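You operate a simulated robot arm through the tools that you are given. There is no shell and no other tool. Be economical: measure what you need, move in short steps, check, and stop when the job is done.

You run a simulated robot arm. Do the job below in one go: nothing can be reset, and whatever is moved stays where it is left.

JOB
Clear the stool seat and wipe the powder off it.
Fine: white bottle in the white caddy, white bag in the upper basket; use the blue sponge and lay it back. Set down upright: white bottle. What is to be rubbed or washed off counts as gone when no trace of it is left.

The check looks at the end state, three seconds after you hand in, the way a careful person would. Anything else that was tipped, shoved, dropped, spilled or broken makes it a failure.

ROBOT AND FRAMES
A 7-joint arm with a two-finger parallel gripper, fixed in place. Base frame: the origin is at the foot of the arm, x ahead of it, y to its left, z up. Readings come in cm, rad, newtons and seconds.
With the tool pointing down near the work surface it reaches from about 12 to 62 cm from the base axis. Its first joint turns from -1.152 to 1.152 rad. Payload 2.4 kg.
Tool frame: the origin (TCP) lies between the finger pads and is the grasp point; the fingertips stand 3 cm ahead of it; z points along the fingers, y is the line along which they close. Largest opening 9.4 cm; finger width 2.8, thickness 1; the body of the gripper, 5 by 9.6 cm, starts 5.5 cm behind the TCP.
Orientation is that of the tool frame in the base frame, as a unit quaternion [w, x, y, z]. With the fingers straight down and closing along the base's y, the tool's x points along the base's -x, its y along +y and its z along -z.

CONTROLS
- The arm moves only by the tool arm_command. Its argument "moves" is a list of rows, each an object of numbers (a shift or turn left out is 0, a gripper value left out holds the last): "gripper": the gripper command, from -1 (shut) to 1 (fully open), values between in proportion; "tx", "ty", "tz": the shift along the base's x, y, z in cm; "rx", "ry", "rz": the turn, a rotation vector about the base's x, y, z in rad. In form: [{"gripper": .., "tx": .., "ty": .., "tz": .., "rx": .., "ry": .., "rz": ..}, ...]. A call has 1 to 10 rows; each row shifts and turns the commanded pose from where the row before left it. Rows are played at 5 a second. More than 5 cm and 0.15 rad between two rows, or a gripper value outside its range, and nothing of the call is played. Where a pose cannot be reached the arm comes as near as it can. A force on the tool above 40 N (or 10 N above the force at the start of the call, whichever is more), or a blocked arm, ends the call early, and 0.2 s more pass. Each finger travels about 15.3 cm/s and halts on what it meets, pressing with about 33 N; the grip force reading is that of the motor and also rises with nothing between the fingers. The clock runs only during rows and for 0.2 s after the last one: add rows that do not move to give the fingers time. The reply holds the time, the measured pose of the TCP, the force on the tool along the base axes, the opening and the grip force, in the units named above and with some noise, with the torque about the TCP (base axes, N m) and any sound that the robot's microphone picked up.
- Cameras (640 x 400 px; columns grow to the right, rows downward): "scene" is fixed at [3.52, 47.17, 144.31]; the picture's right is [-0.77, -0.64, 0.00], its down [-0.38, 0.45, -0.81] and it looks along [0.52, -0.62, -0.58] (base axes); focal length 253 px, centre (320, 200). "wrist" rides on the gripper at [7.6, 1.4, -10.2] in the tool frame; the picture's right is [-0.18, 0.98, 0.00], its down [-0.75, -0.14, -0.64] and it looks along [-0.63, -0.12, 0.77] (tool axes); focal length 243 px, centre (320, 200). There is no depth. A picture from a camera that has moved, and an enlarged one, comes with that camera's place and axes in the base frame and with its lens.
- grab_frame(camera): a new picture of that camera. The clock stands still meanwhile.
- inspect(camera, box): a new picture of the part [left, top, right, bottom] of that camera's present view, enlarged. The clock stands still meanwhile.
- job_done(): hands the job in; it is judged then, once.

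Go step by step. Nothing tells you positions but the pictures and the camera data: compare them with the known pose of the tool, close in by small moves and look again before you grip or let go. The budget is 120 turns and 84 pictures, counting those below and the enlarged ones. Unless the task says otherwise, let go and move clear before handing in, and close with one line.

The tools are called as name(argument=value, ...) on one line, values as JSON. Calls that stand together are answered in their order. arm_command: Moves the arm, as the interface text tells. Its arguments: {"type":"object","properties":{"moves":{"type":"array","items":{"type":"object","properties":{"gripper":{"type":"number"},"tx":{"type":"number"},"ty":{"type":"number"},"tz":{"type":"number"},"rx":{"type":"number"},"ry":{"type":"number"},"rz":{"type":"number"}}}}},"required":["moves"]} The other tools are called the same way: grab_frame (camera) takes a picture; inspect (camera, box) takes an enlarged picture of a part of a camera's view; job_done () hands the job in.

At the start:

```text
clock: 0.0
position: [39.99, -4.31, 118.32]
tcp_rot: [-0.001, 0.0, 1.0, 0.0]
wrist_force: [0.0, -0.7, 0.3]
moment: [0.0, -0.01, 0.01]
opening: 9.4
finger_force: 0.0
```

scene: 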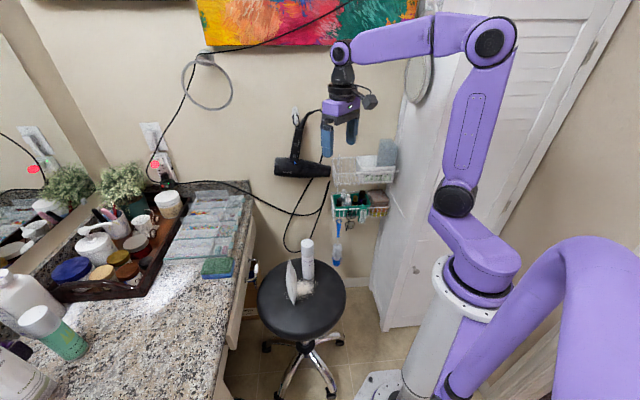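
wrist: 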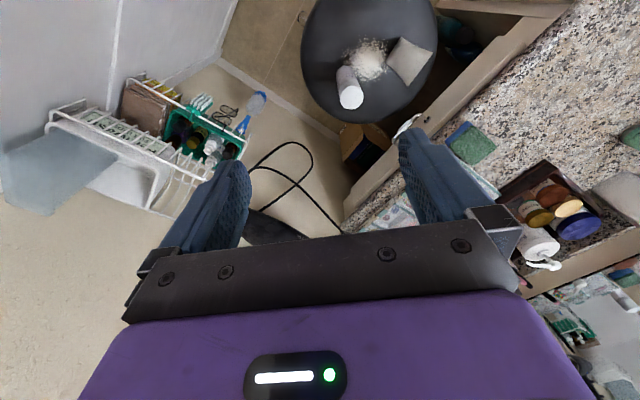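

I see a stool with a white bottle, a white bag and powder, baskets on the wall, and a blue/green sponge on the counter. I'll look closer first.

inspect(camera="scene", box=[240, 220, 360, 350])

inspect(camera="scene", box=[300, 130, 420, 230])

inspect(camera="scene", box=[60, 160, 260, 300])

inspect(camera="wrist", box=[0, 60, 280, 230])

inspect(camera="wrist", box=[290, 0, 500, 170])

```text
3.08 times, centred on (300, 285) of scene
camera zoom: at [3.52, 47.17, 144.31], right [-0.77, -0.64, 0.0], down [-0.38, 0.45, -0.81], along [0.52, -0.62, -0.58], focal length 777 px, centre (382, -62)
```

zoom: 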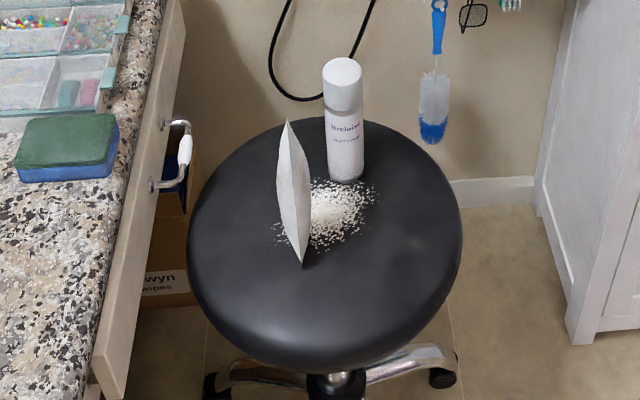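

```text
4.00 times, centred on (360, 180) of scene
camera zoom: at [3.52, 47.17, 144.31], right [-0.77, -0.64, 0.0], down [-0.38, 0.45, -0.81], along [0.52, -0.62, -0.58], focal length 1010 px, centre (160, 280)
```

zoom: 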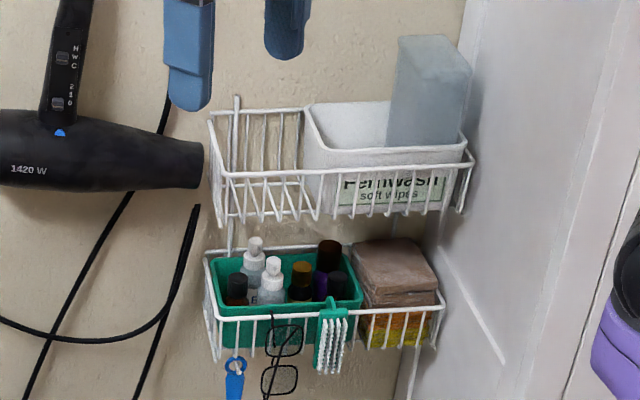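

```text
2.86 times, centred on (160, 230) of scene
camera zoom: at [3.52, 47.17, 144.31], right [-0.77, -0.64, 0.0], down [-0.38, 0.45, -0.81], along [0.52, -0.62, -0.58], focal length 722 px, centre (777, 114)
```

zoom: 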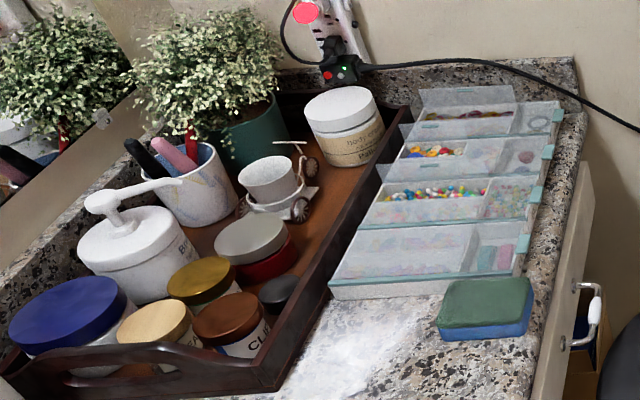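

```text
2.29 times, centred on (140, 145) of wrist
camera zoom: at [32.49, -2.95, 128.66], right [0.18, 0.98, 0.0], down [0.75, -0.14, 0.64], along [0.63, -0.12, -0.77], focal length 555 px, centre (731, 326)
```

zoom: 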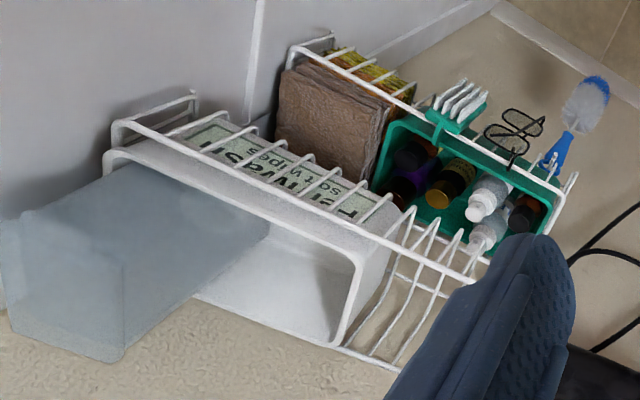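

```text
2.35 times, centred on (395, 85) of wrist
camera zoom: at [32.49, -2.95, 128.66], right [0.18, 0.98, 0.0], down [0.75, -0.14, 0.64], along [0.63, -0.12, -0.77], focal length 571 px, centre (144, 471)
```

zoom: 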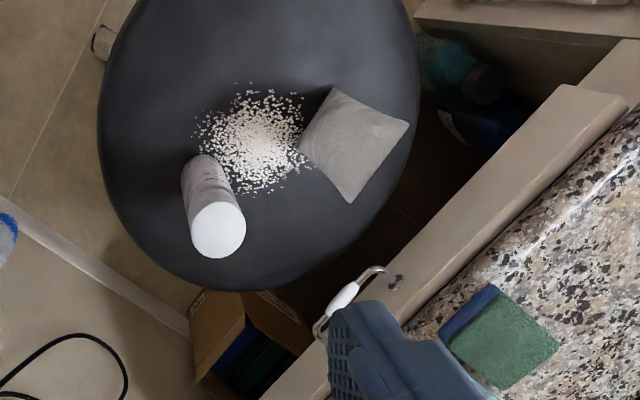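

Rough triangulation: bottle stands at about (49, 0, 60–78), bag stands near (46, 13), and the basket is around (45, -38, 93) on an oblique wall. I'll turn the wrist camera toward the basket for a better view.

arm_command(moves=[{"gripper": 1, "tx": -1, "ty": -2, "rz": -0.15}, {"tx": -1, "ty": -2, "rz": -0.15}, {"tx": -1, "ty": -2, "rz": -0.15}, {"tx": -1, "ty": -2, "rz": -0.15}, {"tx": -1, "ty": -2, "rz": -0.15}, {}])

grab_frame(camera="wrist")

```text
clock: 1.4
position: [35.21, -14.53, 118.12]
tcp_rot: [0.0, 0.367, 0.93, 0.0]
wrist_force: [0.1, -0.1, -0.4]
moment: [-0.02, -0.02, -0.01]
opening: 9.4
finger_force: 0.1
```

```text
76 pictures are left
camera wrist: at [30.59, -8.38, 128.45], right [0.81, 0.59, 0.0], down [0.45, -0.62, 0.64], along [0.38, -0.52, -0.77], focal length 243 px, centre (320, 200)
```

wrist: 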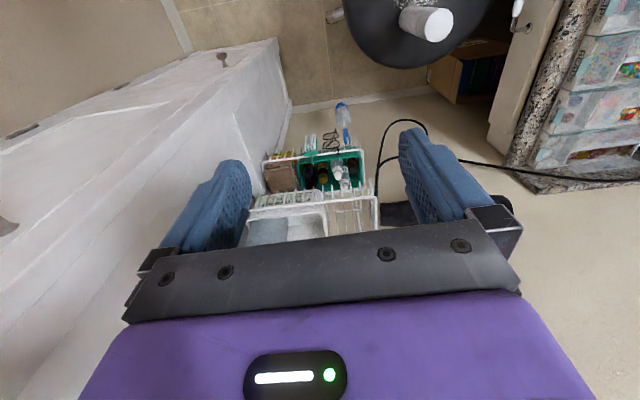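

The basket now lines up with the view but is half hidden by the gripper. I'll move forward and up a bit.

arm_command(moves=[{"tx": 1.2, "ty": -1.6, "tz": 2.5}, {"tx": 1.2, "ty": -1.6, "tz": 2.5}, {"tx": 1.2, "ty": -1.6, "tz": 2}, {"tx": 1.2, "ty": -1.6, "tz": 2}, {}])

grab_frame(camera="wrist")

grab_frame(camera="scene")

```text
clock: 2.6
position: [39.85, -20.79, 127.27]
tcp_rot: [0.0, 0.366, 0.931, 0.0]
wrist_force: [0.1, 0.4, -0.4]
moment: [-0.01, 0.0, 0.01]
opening: 9.38
finger_force: 0.1
```

```text
75 pictures are left
camera wrist: at [35.16, -14.57, 137.62], right [0.8, 0.59, 0.0], down [0.46, -0.62, 0.64], along [0.38, -0.52, -0.77], focal length 243 px, centre (320, 200)
```

wrist: 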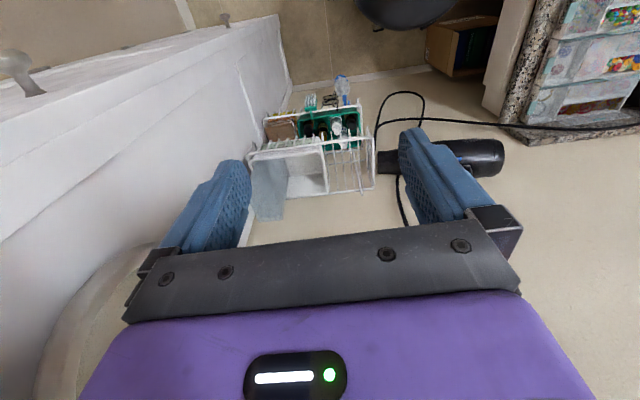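

```text
74 pictures are left
```

scene: 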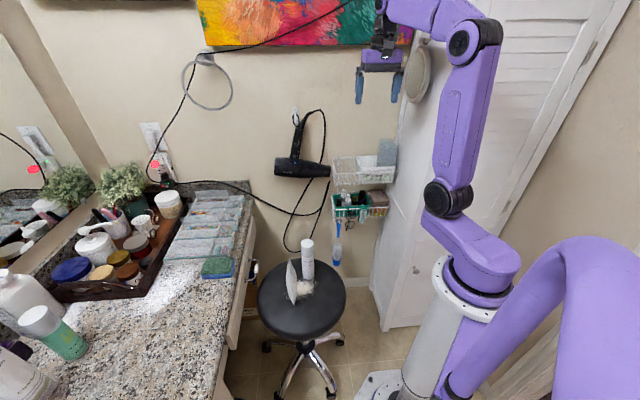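

The whole upper basket is visible now. I'll enlarge it from both cameras for triangulation.

inspect(camera="wrist", box=[230, 70, 400, 230])

inspect(camera="scene", box=[320, 130, 410, 190])

```text
2.50 times, centred on (315, 150) of wrist
camera zoom: at [35.16, -14.57, 137.62], right [0.8, 0.59, 0.0], down [0.46, -0.62, 0.64], along [0.38, -0.52, -0.77], focal length 606 px, centre (332, 325)
```

zoom: 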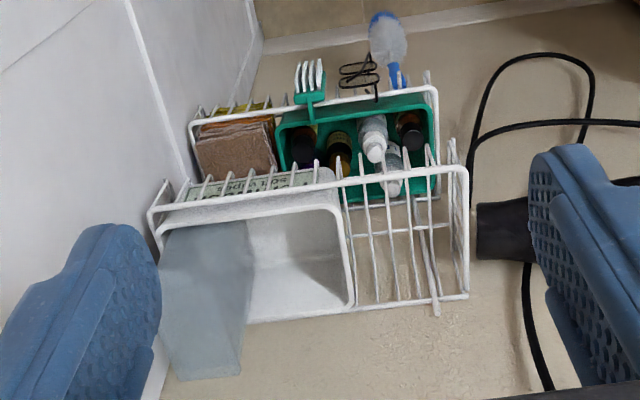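

```text
6.67 times, centred on (365, 160) of scene
camera zoom: at [3.52, 47.17, 144.31], right [-0.77, -0.64, 0.0], down [-0.38, 0.45, -0.81], along [0.52, -0.62, -0.58], focal length 1684 px, centre (20, 467)
```

zoom: 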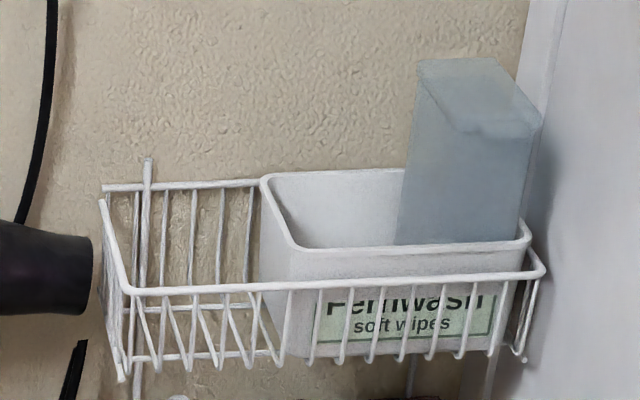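

Basket rim runs from about (56,-26,93) to (38,-45,92), with the free left half of the caddy near (50,-39) and the bag slot near (57,-33). I'll test whether the arm reaches above the caddy with the tool turned so it closes perpendicular to the wall.

arm_command(moves=[{"rz": -0.145}, {"rz": -0.145}, {"rz": -0.145}, {"rz": -0.145}, {"rz": -0.145}, {"rz": -0.145}, {"rz": -0.145}, {"rz": -0.145}, {"rz": -0.145}, {"rz": -0.145}])

arm_command(moves=[{"tx": 2, "ty": -3.7, "tz": -2.4, "rz": -0.13}, {"tx": 2, "ty": -3.7, "tz": -2.4}, {"tx": 2, "ty": -3.7, "tz": -2.4}, {"tx": 2, "ty": -3.7, "tz": -2.4}, {"tx": 2, "ty": -3.7, "tz": -2.4}, {}])

grab_frame(camera="wrist")

grab_frame(camera="scene")

```text
clock: 4.8
position: [39.84, -20.71, 127.41]
tcp_rot: [-0.001, 0.892, 0.453, 0.0]
wrist_force: [-0.5, 0.8, -0.5]
moment: [0.0, 0.02, -0.01]
opening: 9.39
finger_force: 0.1
```

```text
clock: 6.2
position: [49.87, -39.26, 115.24]
tcp_rot: [0.0, 0.919, 0.395, 0.0]
wrist_force: [0.2, 0.0, -1.0]
moment: [-0.03, -0.04, -0.02]
opening: 9.39
finger_force: 0.0
```

```text
71 pictures are left
camera wrist: at [56.2, -34.81, 125.49], right [0.59, -0.81, 0.0], down [-0.62, -0.45, 0.64], along [-0.52, -0.38, -0.77], focal length 243 px, centre (320, 200)
```

wrist: 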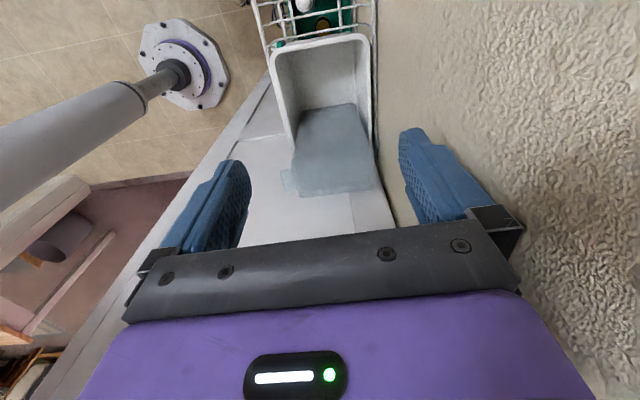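

```text
70 pictures are left
```

scene: 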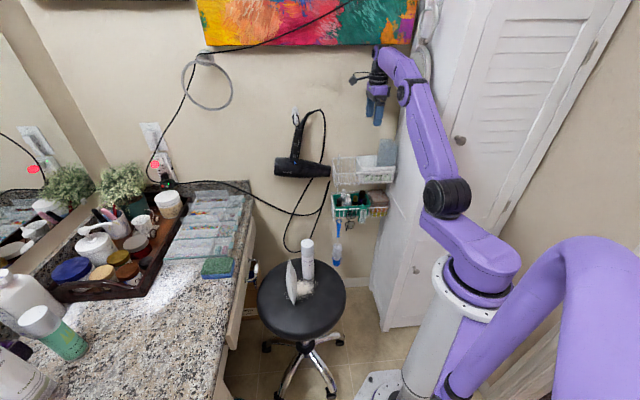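

Reach is fine, and the point below the TCP falls in the free part of the caddy. I'll enlarge it to check the inside.

inspect(camera="wrist", box=[220, 0, 420, 210])

```text
1.90 times, centred on (320, 105) of wrist
camera zoom: at [56.2, -34.81, 125.49], right [0.59, -0.81, 0.0], down [-0.62, -0.45, 0.64], along [-0.52, -0.38, -0.77], focal length 462 px, centre (320, 381)
```

zoom: 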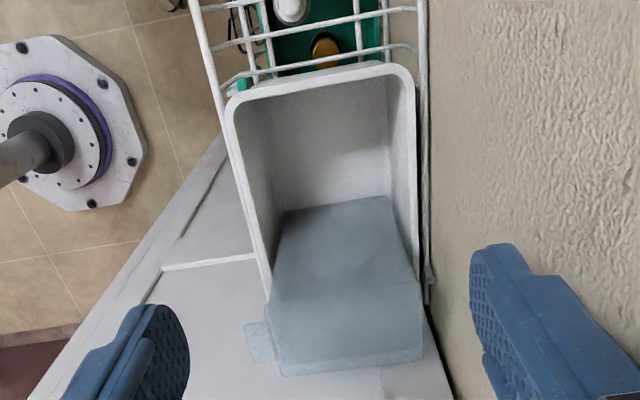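

The free part of the caddy floor is clear, so the bottle will go in at about (49.5, -40.4). Now I'll move above the bottle with the same yaw and check alignment.

arm_command(moves=[{"tx": -1, "ty": 4.4, "tz": 1}, {"tx": -1, "ty": 4.6}, {"ty": 4.6}, {"ty": 4.6}, {"ty": 4.6}, {"ty": 4.6, "tz": -1}, {"ty": 4.6, "tz": -1.5, "tx": 1}, {"ty": 4.6, "tz": -2}, {"ty": 2.9, "tz": -3}, {}])

grab_frame(camera="wrist")

grab_frame(camera="scene")

```text
refused: row 8 steps farther than a row can; nothing moved
```

```text
68 pictures are left
camera wrist: at [56.2, -34.81, 125.49], right [0.59, -0.81, 0.0], down [-0.62, -0.45, 0.64], along [-0.52, -0.38, -0.77], focal length 243 px, centre (320, 200)
```

wrist: 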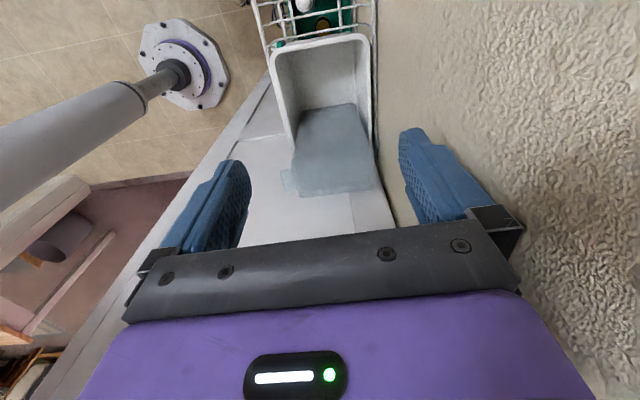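

```text
67 pictures are left
```

scene: 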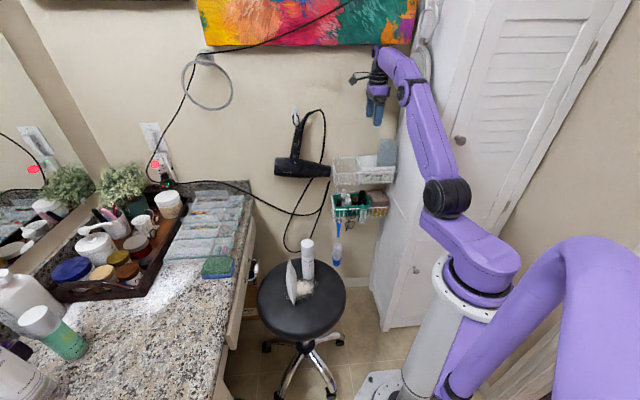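

The call was refused because one row stepped a little too far. I'll use smaller steps.

arm_command(moves=[{"tx": -1, "ty": 4.4, "tz": 1}, {"tx": -1, "ty": 4.6}, {"ty": 4.7}, {"ty": 4.7}, {"ty": 4.7}, {"ty": 4.6, "tz": -1}, {"ty": 4.4, "tz": -1.5, "tx": 1}, {"ty": 4.4, "tz": -2}, {"ty": 3, "tz": -3}, {}])

grab_frame(camera="wrist")

```text
clock: 8.4
position: [48.8, -0.06, 108.95]
tcp_rot: [0.0, 0.918, 0.396, 0.0]
wrist_force: [-0.3, 1.1, 0.2]
moment: [0.04, 0.0, 0.01]
opening: 9.39
finger_force: 0.1
```

```text
66 pictures are left
camera wrist: at [55.03, 4.47, 119.3], right [0.59, -0.81, 0.0], down [-0.62, -0.45, 0.64], along [-0.52, -0.38, -0.77], focal length 243 px, centre (320, 200)
```

wrist: 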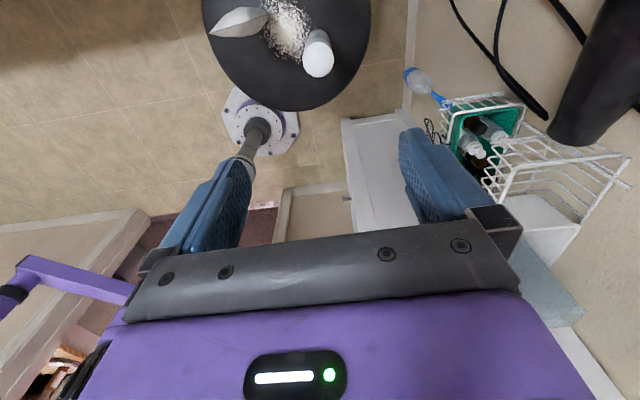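

The bottle is almost straight below, within about half a centimetre. I'll descend part way and look again.

arm_command(moves=[{"tx": 0.2, "ty": 0.3, "tz": -4.8}, {"tz": -4.8}, {"tz": -4.8}, {"tz": -4.8}, {}])

grab_frame(camera="wrist")

inspect(camera="scene", box=[240, 190, 360, 310])

```text
clock: 9.6
position: [49.03, 0.67, 89.7]
tcp_rot: [-0.001, 0.919, 0.395, 0.0]
wrist_force: [0.4, -0.2, -0.2]
moment: [-0.01, 0.0, 0.02]
opening: 9.41
finger_force: 0.0
```

```text
65 pictures are left
camera wrist: at [55.34, 5.15, 99.95], right [0.59, -0.81, 0.0], down [-0.62, -0.45, 0.64], along [-0.52, -0.38, -0.77], focal length 243 px, centre (320, 200)
```

wrist: 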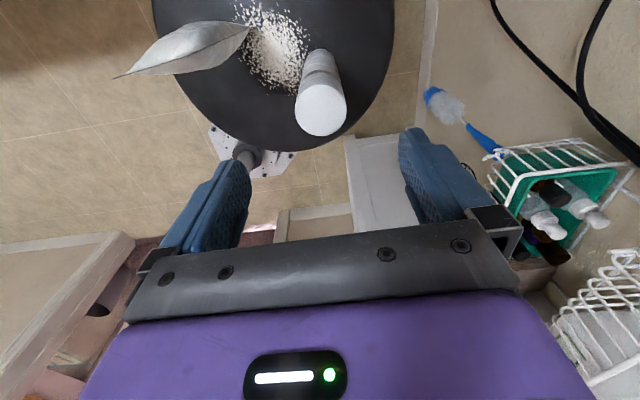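

```text
3.33 times, centred on (300, 250) of scene
camera zoom: at [3.52, 47.17, 144.31], right [-0.77, -0.64, 0.0], down [-0.38, 0.45, -0.81], along [0.52, -0.62, -0.58], focal length 842 px, centre (387, 33)
```

zoom: 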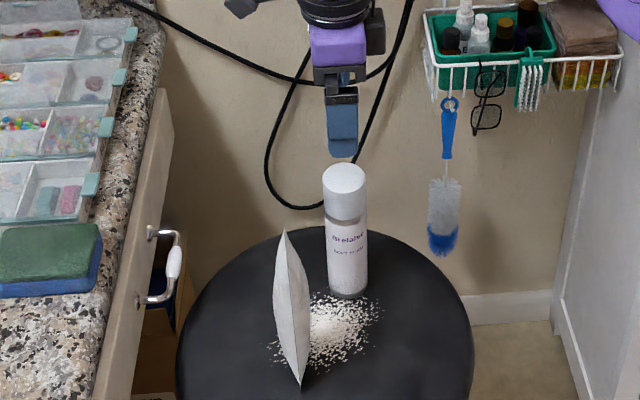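

Alignment is good, so I'll descend to the cap and grip it.

arm_command(moves=[{"tz": -4.8}, {"tz": -4.8}, {"tz": -3}, {"tz": -2}, {}])

grab_frame(camera="wrist")

```text
clock: 10.8
position: [48.87, 0.73, 75.03]
tcp_rot: [0.0, 0.919, 0.395, 0.0]
wrist_force: [-0.3, 0.1, 0.2]
moment: [-0.01, -0.01, -0.04]
opening: 9.4
finger_force: 0.0
```

```text
63 pictures are left
camera wrist: at [55.15, 5.1, 85.37], right [0.59, -0.81, 0.0], down [-0.62, -0.45, 0.64], along [-0.52, -0.38, -0.77], focal length 243 px, centre (320, 200)
```

wrist: 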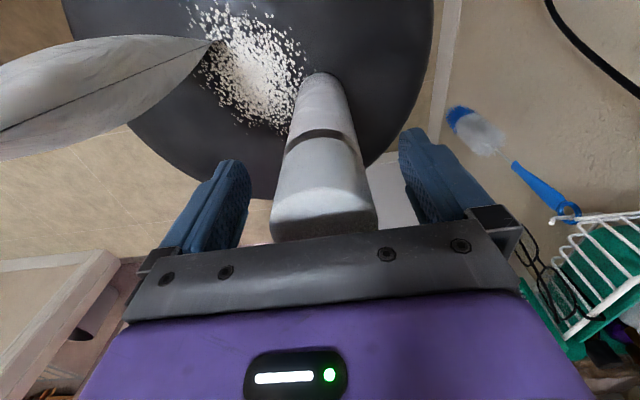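

The bottle is centred between the fingers, so I'll close and lift slightly.

arm_command(moves=[{"gripper": -1}, {"gripper": -1}, {"gripper": -1}, {"tz": 2}, {"tz": 3}, {}])

inspect(camera="scene", box=[240, 190, 360, 310])

```text
clock: 12.2
position: [49.0, 0.66, 79.96]
tcp_rot: [0.0, 0.919, 0.395, 0.0]
wrist_force: [0.2, 0.5, -2.0]
moment: [-0.02, -0.01, -0.01]
opening: 4.65
finger_force: 32.8
```

```text
3.33 times, centred on (300, 250) of scene
camera zoom: at [3.52, 47.17, 144.31], right [-0.77, -0.64, 0.0], down [-0.38, 0.45, -0.81], along [0.52, -0.62, -0.58], focal length 842 px, centre (387, 33)
```

zoom: 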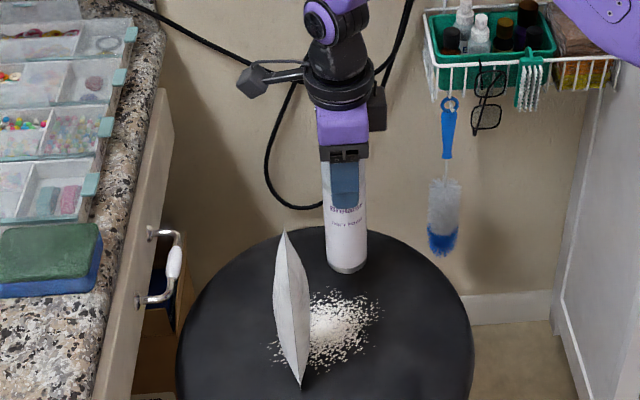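

The bottle is held. Next I'll lift it high and carry it over to the caddy.

arm_command(moves=[{"tz": 4.8}, {"tz": 4.8}, {"tz": 4.8}, {"tz": 4.8}, {"tz": 4.8}, {"tz": 4.8}, {"tz": 4.8}, {"tz": 4.7}, {"tx": -3, "ty": -2}, {"ty": -4}])

arm_command(moves=[{"ty": -4.8}, {"ty": -4.8}, {"ty": -4.8}, {"ty": -4.8}, {"ty": -4.8}, {"ty": -4.5}, {"tx": 1.5, "ty": -3.5}, {"tx": 1.5, "ty": -3}, {"tx": 0.5}, {}])

grab_frame(camera="wrist")

inspect(camera="scene", box=[310, 60, 430, 200])

```text
clock: 14.4
position: [46.58, -5.32, 118.56]
tcp_rot: [0.0, 0.919, 0.394, -0.001]
wrist_force: [-0.5, 0.5, -2.7]
moment: [0.02, 0.02, 0.01]
opening: 4.64
finger_force: 33.0
```

```text
clock: 16.6
position: [48.57, -39.89, 116.24]
tcp_rot: [-0.021, 0.919, 0.393, -0.011]
wrist_force: [1.0, 0.5, -2.8]
moment: [0.02, 0.03, -0.03]
opening: 4.65
finger_force: 33.1
out of reach, approached as far as the arm can: row 9
```

```text
61 pictures are left
camera wrist: at [55.32, -35.65, 126.44], right [0.58, -0.81, -0.05], down [-0.6, -0.47, 0.65], along [-0.55, -0.35, -0.76], focal length 243 px, centre (320, 200)
```

wrist: 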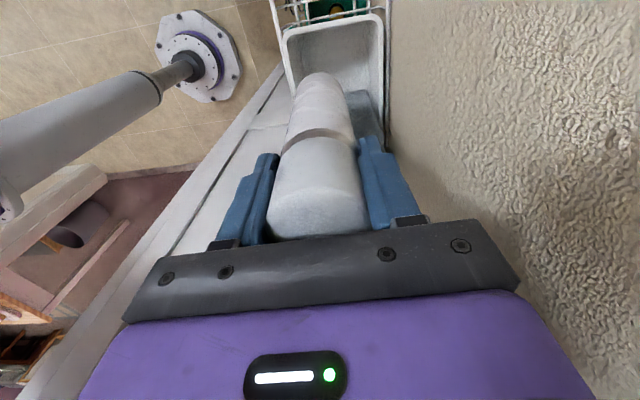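

```text
2.86 times, centred on (370, 130) of scene
camera zoom: at [3.09, 47.5, 144.21], right [-0.77, -0.64, 0.0], down [-0.37, 0.45, -0.81], along [0.52, -0.62, -0.58], focal length 722 px, centre (177, 400)
```

zoom: 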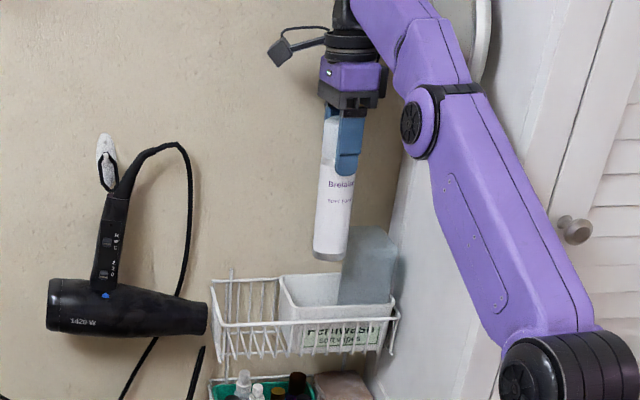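

At this height the target is slightly out of reach and the tool tilted a little. I'll lower a few centimetres so it straightens; the bottle bottom stays above the rim.

arm_command(moves=[{"tz": -1.7}, {"tz": -1.7}, {}])

grab_frame(camera="wrist")

inspect(camera="scene", box=[320, 80, 420, 190])

```text
clock: 17.4
position: [49.15, -40.23, 114.5]
tcp_rot: [0.001, 0.919, 0.395, 0.001]
wrist_force: [-0.2, -0.1, -3.1]
moment: [0.01, -0.01, 0.02]
opening: 4.67
finger_force: 33.2
```

```text
59 pictures are left
camera wrist: at [55.38, -35.69, 124.88], right [0.59, -0.81, 0.0], down [-0.62, -0.45, 0.64], along [-0.52, -0.38, -0.77], focal length 243 px, centre (320, 200)
```

wrist: 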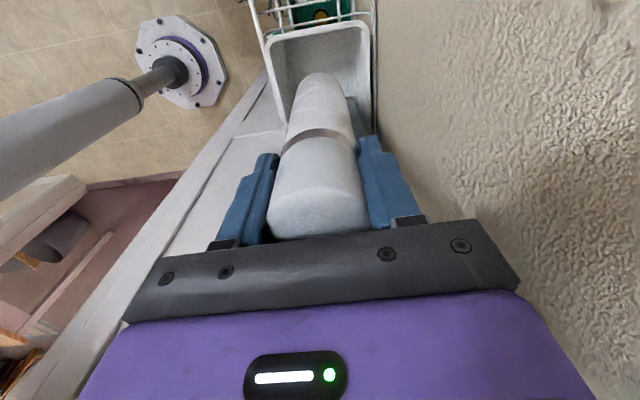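

```text
3.64 times, centred on (370, 135) of scene
camera zoom: at [3.52, 47.16, 144.31], right [-0.77, -0.64, 0.0], down [-0.38, 0.45, -0.81], along [0.52, -0.62, -0.58], focal length 919 px, centre (138, 436)
```

zoom: 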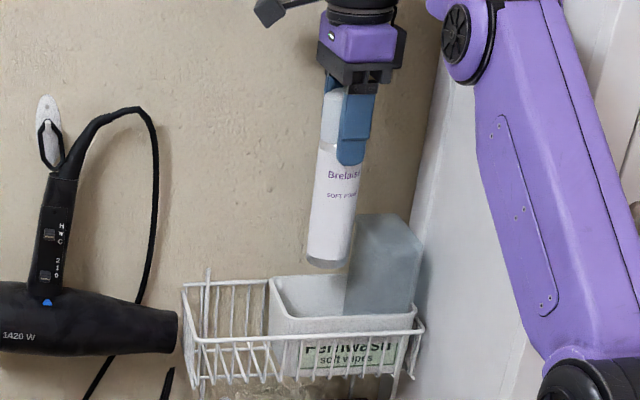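

The tool is straight again. I'll nudge slightly and lower the bottle into the caddy mouth, then look.

arm_command(moves=[{"tx": 0.3, "ty": -0.2, "tz": -2}, {"tz": -3}, {"tz": -3}, {}])

inspect(camera="wrist", box=[220, 0, 420, 250])

inspect(camera="scene", box=[320, 90, 410, 190])

```text
clock: 18.4
position: [49.6, -40.07, 106.51]
tcp_rot: [0.0, 0.919, 0.395, 0.0]
wrist_force: [-0.1, -0.1, -3.6]
moment: [0.0, 0.01, 0.01]
opening: 4.64
finger_force: 33.2
```

```text
1.60 times, centred on (320, 125) of wrist
camera zoom: at [55.91, -35.55, 116.81], right [0.59, -0.81, 0.0], down [-0.62, -0.45, 0.64], along [-0.52, -0.38, -0.77], focal length 388 px, centre (320, 320)
```

zoom: 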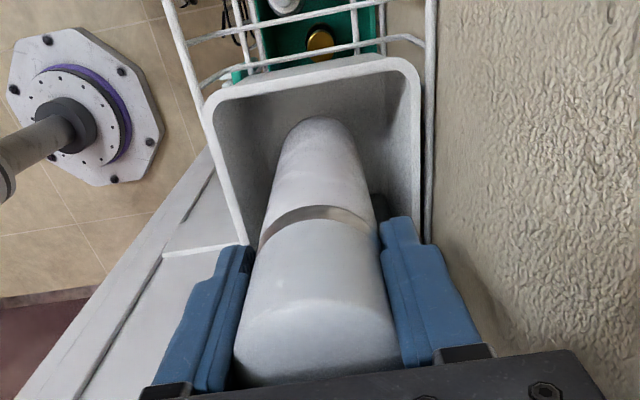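

```text
4.00 times, centred on (365, 140) of scene
camera zoom: at [3.52, 47.17, 144.31], right [-0.77, -0.64, 0.0], down [-0.38, 0.45, -0.81], along [0.52, -0.62, -0.58], focal length 1010 px, centre (140, 440)
```

zoom: 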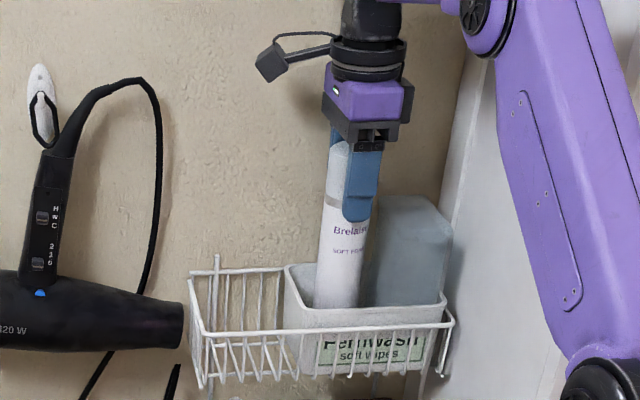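

The bottle is inside the caddy mouth with room all round. I'll lower in small steps until the floor takes the load.

arm_command(moves=[{"tz": -1}, {"tz": -1}, {"tz": -1}, {"tz": -1}, {}])

inspect(camera="scene", box=[320, 90, 410, 190])

```text
clock: 19.6
position: [49.67, -40.24, 102.52]
tcp_rot: [-0.001, 0.919, 0.395, 0.0]
wrist_force: [-1.2, 0.2, -2.7]
moment: [0.01, -0.02, -0.02]
opening: 4.66
finger_force: 33.4
```

```text
4.00 times, centred on (365, 140) of scene
camera zoom: at [3.52, 47.17, 144.31], right [-0.77, -0.64, 0.0], down [-0.38, 0.45, -0.81], along [0.52, -0.62, -0.58], focal length 1010 px, centre (140, 440)
```

zoom: 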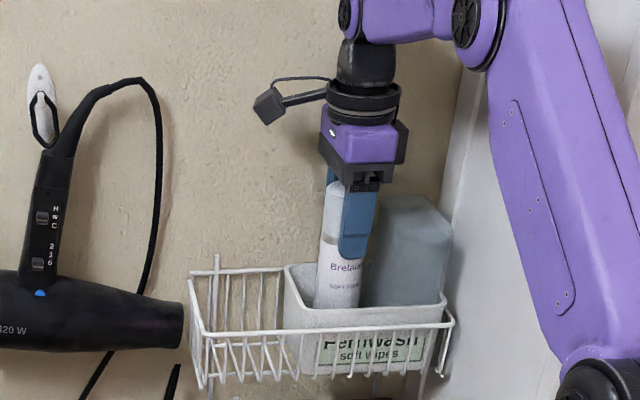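

No contact yet. I'll keep lowering in small increments and watch the vertical force.

arm_command(moves=[{"tz": -0.5}, {"tz": -0.5}, {}])

```text
clock: 20.4
position: [49.52, -40.27, 101.78]
tcp_rot: [0.002, 0.919, 0.395, 0.001]
wrist_force: [-2.5, 3.9, 25.0]
moment: [0.59, 0.6, -0.08]
opening: 4.64
finger_force: 33.1
```

Contact with the floor at about z 86. I'll ease up slightly and check the force.

arm_command(moves=[{"tz": 0.3}, {}])

inspect(camera="wrist", box=[220, 0, 420, 250])

inspect(camera="scene", box=[330, 110, 400, 190])

```text
clock: 21.0
position: [49.57, -40.17, 101.64]
tcp_rot: [0.0, 0.919, 0.395, 0.0]
wrist_force: [2.6, -0.5, 5.9]
moment: [-0.22, -0.31, 0.05]
opening: 4.65
finger_force: 33.2
```

```text
1.60 times, centred on (320, 125) of wrist
camera zoom: at [55.85, -35.79, 111.97], right [0.59, -0.81, 0.0], down [-0.62, -0.45, 0.64], along [-0.52, -0.38, -0.77], focal length 388 px, centre (320, 320)
```

zoom: 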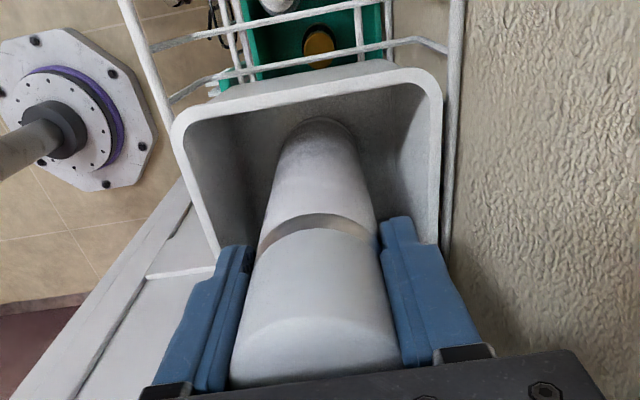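

```text
5.00 times, centred on (365, 150) of scene
camera zoom: at [3.52, 47.17, 144.31], right [-0.77, -0.64, 0.0], down [-0.38, 0.45, -0.81], along [0.52, -0.62, -0.58], focal length 1263 px, centre (95, 450)
```

zoom: 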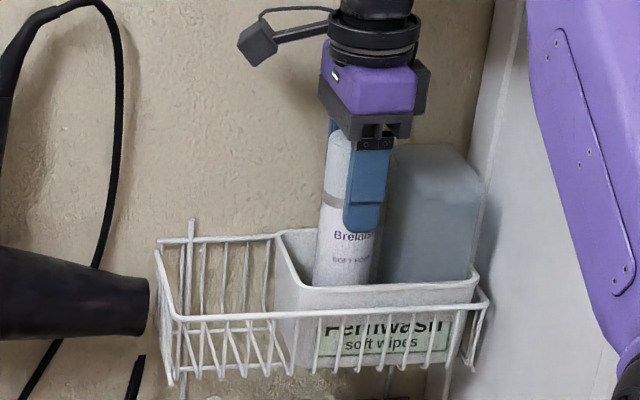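

The bottle stands on the caddy floor with clearance on each side. I'll open partway and rise straight up.

arm_command(moves=[{"tz": 0.1}, {"gripper": 0.1}, {"gripper": 0.35}, {"gripper": 0.35}, {"tz": 2}, {"tz": 4}, {"tz": 4}, {"tz": 3, "tx": -2, "ty": 2}, {"tx": -3, "ty": 3}, {}])

inspect(camera="scene", box=[330, 110, 400, 190])

```text
clock: 23.2
position: [44.59, -35.22, 115.16]
tcp_rot: [0.0, 0.919, 0.395, 0.0]
wrist_force: [1.1, -0.4, 0.0]
moment: [0.03, -0.02, 0.0]
opening: 6.34
finger_force: 0.1
```

```text
5.00 times, centred on (365, 150) of scene
camera zoom: at [3.52, 47.17, 144.31], right [-0.77, -0.64, 0.0], down [-0.38, 0.45, -0.81], along [0.52, -0.62, -0.58], focal length 1263 px, centre (95, 450)
```

zoom: 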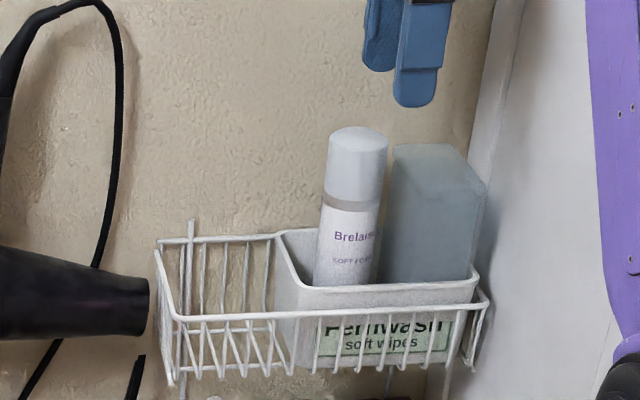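

The bottle stands upright in the caddy. Next I'll swing back over the bag, turning 90° to grip across its thin direction.

arm_command(moves=[{"ty": 4.7, "rz": 0.14, "gripper": 1}, {"ty": 4.7, "rz": 0.14}, {"ty": 4.7, "rz": 0.14}, {"ty": 4.7, "rz": 0.14}, {"ty": 4.7, "rz": 0.14}, {"ty": 4.7, "rz": 0.14}, {"ty": 4.7, "rz": 0.14}, {"ty": 4.7, "rz": 0.14}, {"ty": 4.7, "rz": 0.14}, {"ty": 4.7, "rz": 0.14}])

arm_command(moves=[{"rz": 0.14, "tx": 1, "tz": -2}, {"tz": -3, "rz": 0.03}, {}])

grab_frame(camera="wrist")

inspect(camera="scene", box=[240, 190, 360, 310])

```text
clock: 25.4
position: [44.67, 11.47, 114.84]
tcp_rot: [0.0, 0.448, 0.894, 0.0]
wrist_force: [-0.3, 0.4, -0.1]
moment: [0.0, -0.03, 0.02]
opening: 9.41
finger_force: 0.0
```

```text
clock: 26.2
position: [45.28, 11.47, 109.64]
tcp_rot: [0.0, 0.371, 0.929, 0.0]
wrist_force: [-0.1, 0.0, -0.2]
moment: [0.02, 0.0, 0.03]
opening: 9.4
finger_force: 0.1
```

```text
51 pictures are left
camera wrist: at [40.79, 17.78, 120.01], right [0.81, 0.59, 0.0], down [0.45, -0.62, 0.64], along [0.38, -0.52, -0.77], focal length 243 px, centre (320, 200)
```

wrist: 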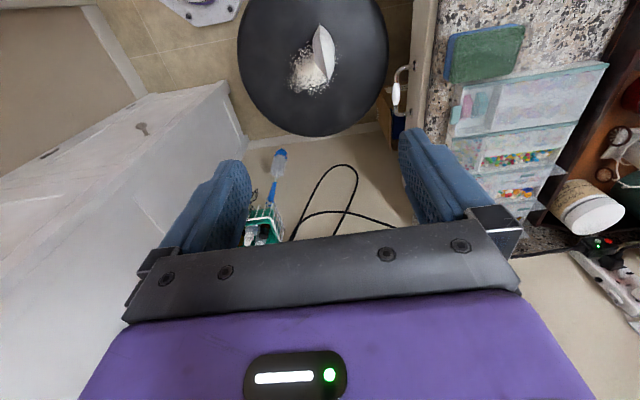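

```text
3.33 times, centred on (300, 250) of scene
camera zoom: at [3.52, 47.17, 144.31], right [-0.77, -0.64, 0.0], down [-0.38, 0.45, -0.81], along [0.52, -0.62, -0.58], focal length 842 px, centre (387, 33)
```

zoom: 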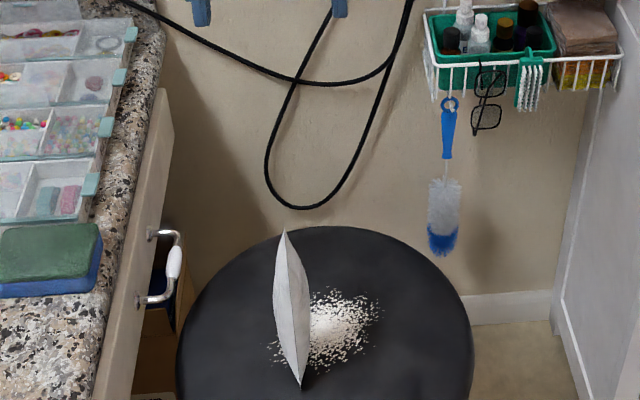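

inspect(camera="wrist", box=[230, 0, 400, 130])

```text
3.08 times, centred on (315, 65) of wrist
camera zoom: at [40.79, 17.78, 120.01], right [0.81, 0.59, 0.0], down [0.45, -0.62, 0.64], along [0.38, -0.52, -0.77], focal length 746 px, centre (335, 615)
```

zoom: 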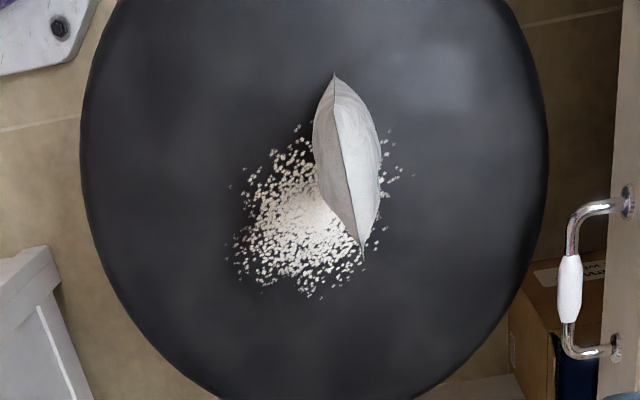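

The bag stands upright, centred near (45.7, 12.4), top at about z 79, thin across my finger closing direction. I'll descend part way and check.

arm_command(moves=[{"tx": 0.4, "ty": 0.9, "tz": -4.7}, {"tz": -4.8}, {"tz": -4.8}, {"tz": -4}, {}])

grab_frame(camera="wrist")

inspect(camera="scene", box=[240, 190, 360, 310])

```text
clock: 27.4
position: [45.87, 12.55, 91.4]
tcp_rot: [0.0, 0.372, 0.928, -0.001]
wrist_force: [-0.7, -0.1, 0.3]
moment: [-0.02, -0.02, 0.0]
opening: 9.39
finger_force: 0.1
```

```text
48 pictures are left
camera wrist: at [41.29, 18.77, 101.69], right [0.81, 0.59, 0.0], down [0.45, -0.62, 0.64], along [0.38, -0.52, -0.77], focal length 243 px, centre (320, 200)
```

wrist: 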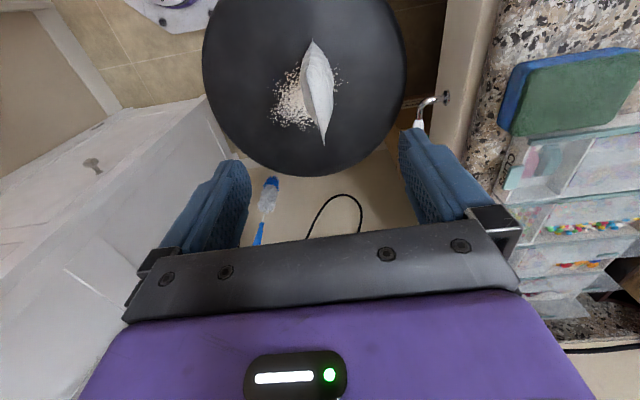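

```text
3.33 times, centred on (300, 250) of scene
camera zoom: at [3.52, 47.17, 144.31], right [-0.77, -0.64, 0.0], down [-0.38, 0.45, -0.81], along [0.52, -0.62, -0.58], focal length 842 px, centre (387, 33)
```

zoom: 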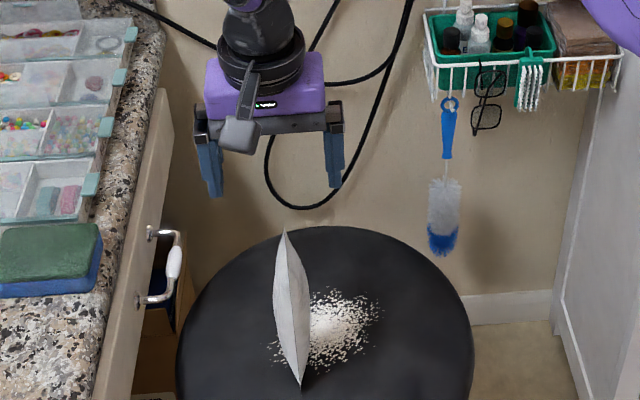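

inspect(camera="wrist", box=[260, 20, 380, 160])

```text
2.86 times, centred on (320, 90) of wrist
camera zoom: at [41.29, 18.77, 101.69], right [0.81, 0.59, 0.0], down [0.45, -0.62, 0.64], along [0.38, -0.52, -0.77], focal length 693 px, centre (320, 514)
```

zoom: 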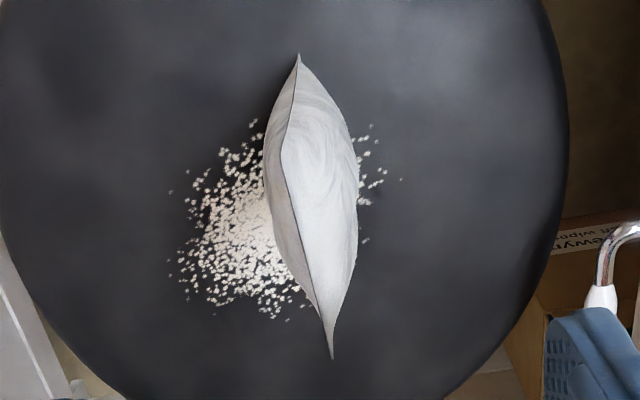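

The bag's top edge runs from about (43.3,14.2) to (47.9,10.1) at z≈80. I'll centre and descend so the fingers straddle it.

arm_command(moves=[{"tx": -0.25, "ty": -0.4, "tz": -4}, {"tz": -4}, {"tz": -4}, {"tz": -3.2}, {}])

grab_frame(camera="wrist")

inspect(camera="scene", box=[240, 190, 360, 310])

```text
clock: 28.6
position: [45.51, 12.07, 76.38]
tcp_rot: [0.0, 0.372, 0.928, -0.001]
wrist_force: [-0.4, 0.3, 0.3]
moment: [0.01, -0.01, 0.0]
opening: 9.38
finger_force: 0.0
```

```text
45 pictures are left
camera wrist: at [41.03, 18.31, 86.73], right [0.81, 0.59, 0.0], down [0.45, -0.62, 0.64], along [0.38, -0.52, -0.77], focal length 243 px, centre (320, 200)
```

wrist: 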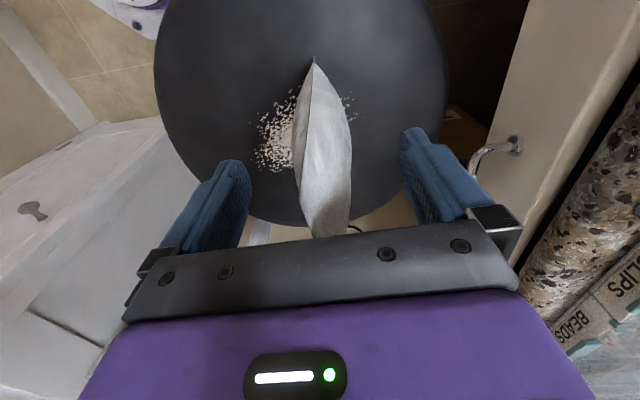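

```text
3.33 times, centred on (300, 250) of scene
camera zoom: at [3.52, 47.17, 144.31], right [-0.77, -0.64, 0.0], down [-0.38, 0.45, -0.81], along [0.52, -0.62, -0.58], focal length 842 px, centre (387, 33)
```

zoom: 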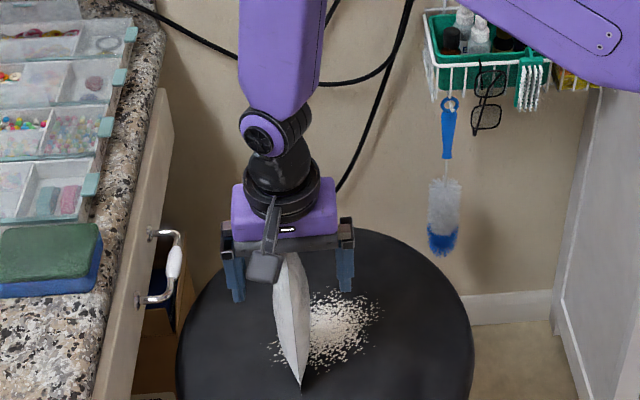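

The bag lies between the open fingers. I'll close and lift gently.

arm_command(moves=[{"gripper": -1}, {"gripper": -1}, {"gripper": -1}, {}, {"tz": 2}, {"tz": 3}, {}])

grab_frame(camera="wrist")

inspect(camera="scene", box=[240, 190, 360, 310])

```text
clock: 30.2
position: [45.66, 12.03, 81.39]
tcp_rot: [0.0, 0.372, 0.928, 0.0]
wrist_force: [0.0, 0.5, -1.1]
moment: [-0.01, 0.02, 0.01]
opening: 3.77
finger_force: 32.5
```

```text
43 pictures are left
camera wrist: at [41.08, 18.29, 91.72], right [0.81, 0.59, 0.0], down [0.45, -0.62, 0.64], along [0.38, -0.52, -0.77], focal length 243 px, centre (320, 200)
```

wrist: 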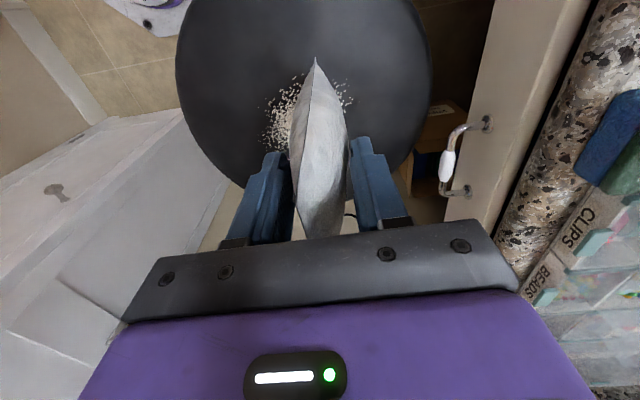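

```text
3.33 times, centred on (300, 250) of scene
camera zoom: at [3.52, 47.17, 144.31], right [-0.77, -0.64, 0.0], down [-0.38, 0.45, -0.81], along [0.52, -0.62, -0.58], focal length 842 px, centre (387, 33)
```

zoom: 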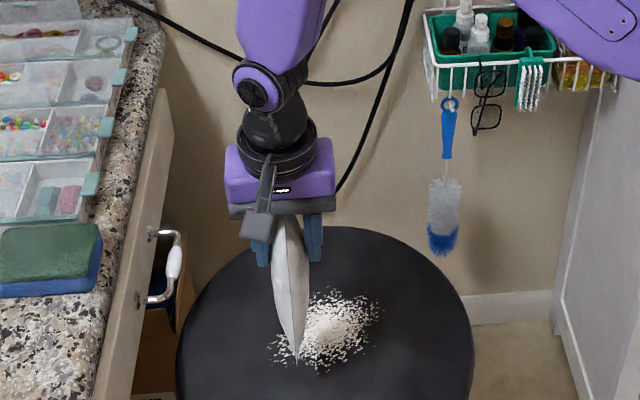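

The bag is held. I'll lift it high, carry it toward the basket's left slot and check height and reach there.

arm_command(moves=[{"tz": 4.8}, {"tz": 4.8}, {"tz": 4.8}, {"tz": 4.8}, {"tz": 4.8}, {"tz": 4.8}, {"tz": 2.5, "ty": -4}, {"ty": -4.8}, {"ty": -4.8}, {"ty": -4.8}])

arm_command(moves=[{"ty": -4.5, "tx": 0.5}, {"ty": -4.5, "tx": 0.5}, {"ty": -4, "tx": 1}, {"ty": -4, "tx": 1}, {}])

grab_frame(camera="wrist")

inspect(camera="scene", box=[290, 80, 410, 200])

```text
clock: 32.4
position: [45.69, -6.13, 112.63]
tcp_rot: [0.0, 0.371, 0.929, 0.0]
wrist_force: [0.0, -0.7, -0.8]
moment: [0.0, -0.02, -0.02]
opening: 3.79
finger_force: 32.7
```

```text
clock: 33.6
position: [48.53, -23.3, 112.43]
tcp_rot: [0.001, 0.371, 0.929, 0.0]
wrist_force: [-0.3, 0.4, -1.2]
moment: [-0.01, -0.01, 0.0]
opening: 3.76
finger_force: 33.0
```

```text
41 pictures are left
camera wrist: at [44.0, -17.06, 122.78], right [0.81, 0.59, 0.0], down [0.45, -0.62, 0.64], along [0.38, -0.52, -0.77], focal length 243 px, centre (320, 200)
```

wrist: 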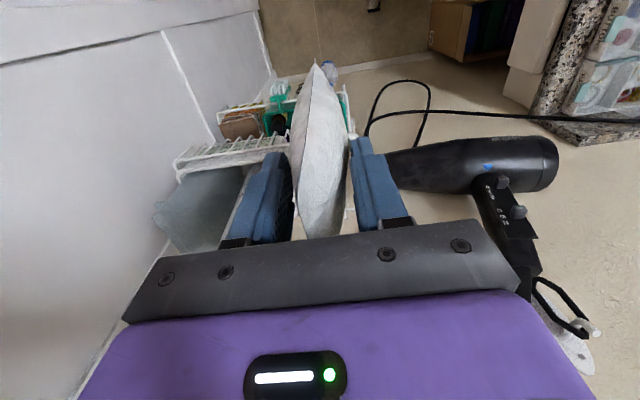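

```text
3.33 times, centred on (350, 140) of scene
camera zoom: at [3.52, 47.17, 144.31], right [-0.77, -0.64, 0.0], down [-0.38, 0.45, -0.81], along [0.52, -0.62, -0.58], focal length 842 px, centre (220, 400)
```

zoom: 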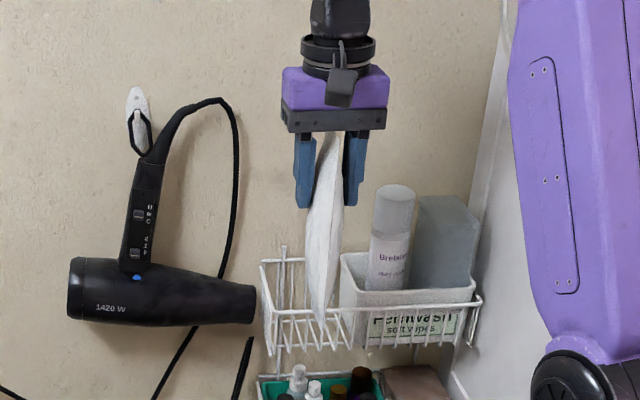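

Bag bottom is at about z 96.5, above the rim (~93). Next I'll move toward the slot centre near (56, -32.4).

arm_command(moves=[{"tx": 1.9, "ty": -2.3}, {"tx": 1.9, "ty": -2.3}, {"tx": 1.9, "ty": -2.3}, {"tx": 1.7, "ty": -2.1}, {}])

grab_frame(camera="wrist")

inspect(camera="scene", box=[310, 80, 410, 190])

```text
clock: 34.8
position: [55.98, -32.19, 112.39]
tcp_rot: [-0.001, 0.37, 0.929, 0.0]
wrist_force: [-0.4, 0.5, -0.7]
moment: [0.02, 0.01, 0.02]
opening: 3.78
finger_force: 33.1
```

```text
39 pictures are left
camera wrist: at [51.41, -26.07, 122.7], right [0.81, 0.59, 0.0], down [0.45, -0.62, 0.64], along [0.38, -0.52, -0.77], focal length 243 px, centre (320, 200)
```

wrist: 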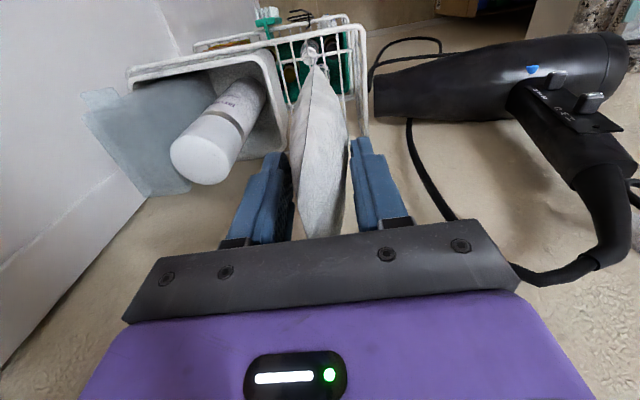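

```text
3.64 times, centred on (360, 135) of scene
camera zoom: at [3.52, 47.17, 144.31], right [-0.77, -0.64, 0.0], down [-0.38, 0.45, -0.81], along [0.52, -0.62, -0.58], focal length 919 px, centre (174, 436)
```

zoom: 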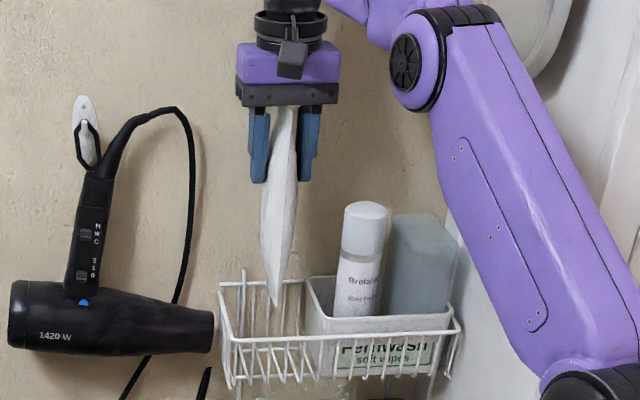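

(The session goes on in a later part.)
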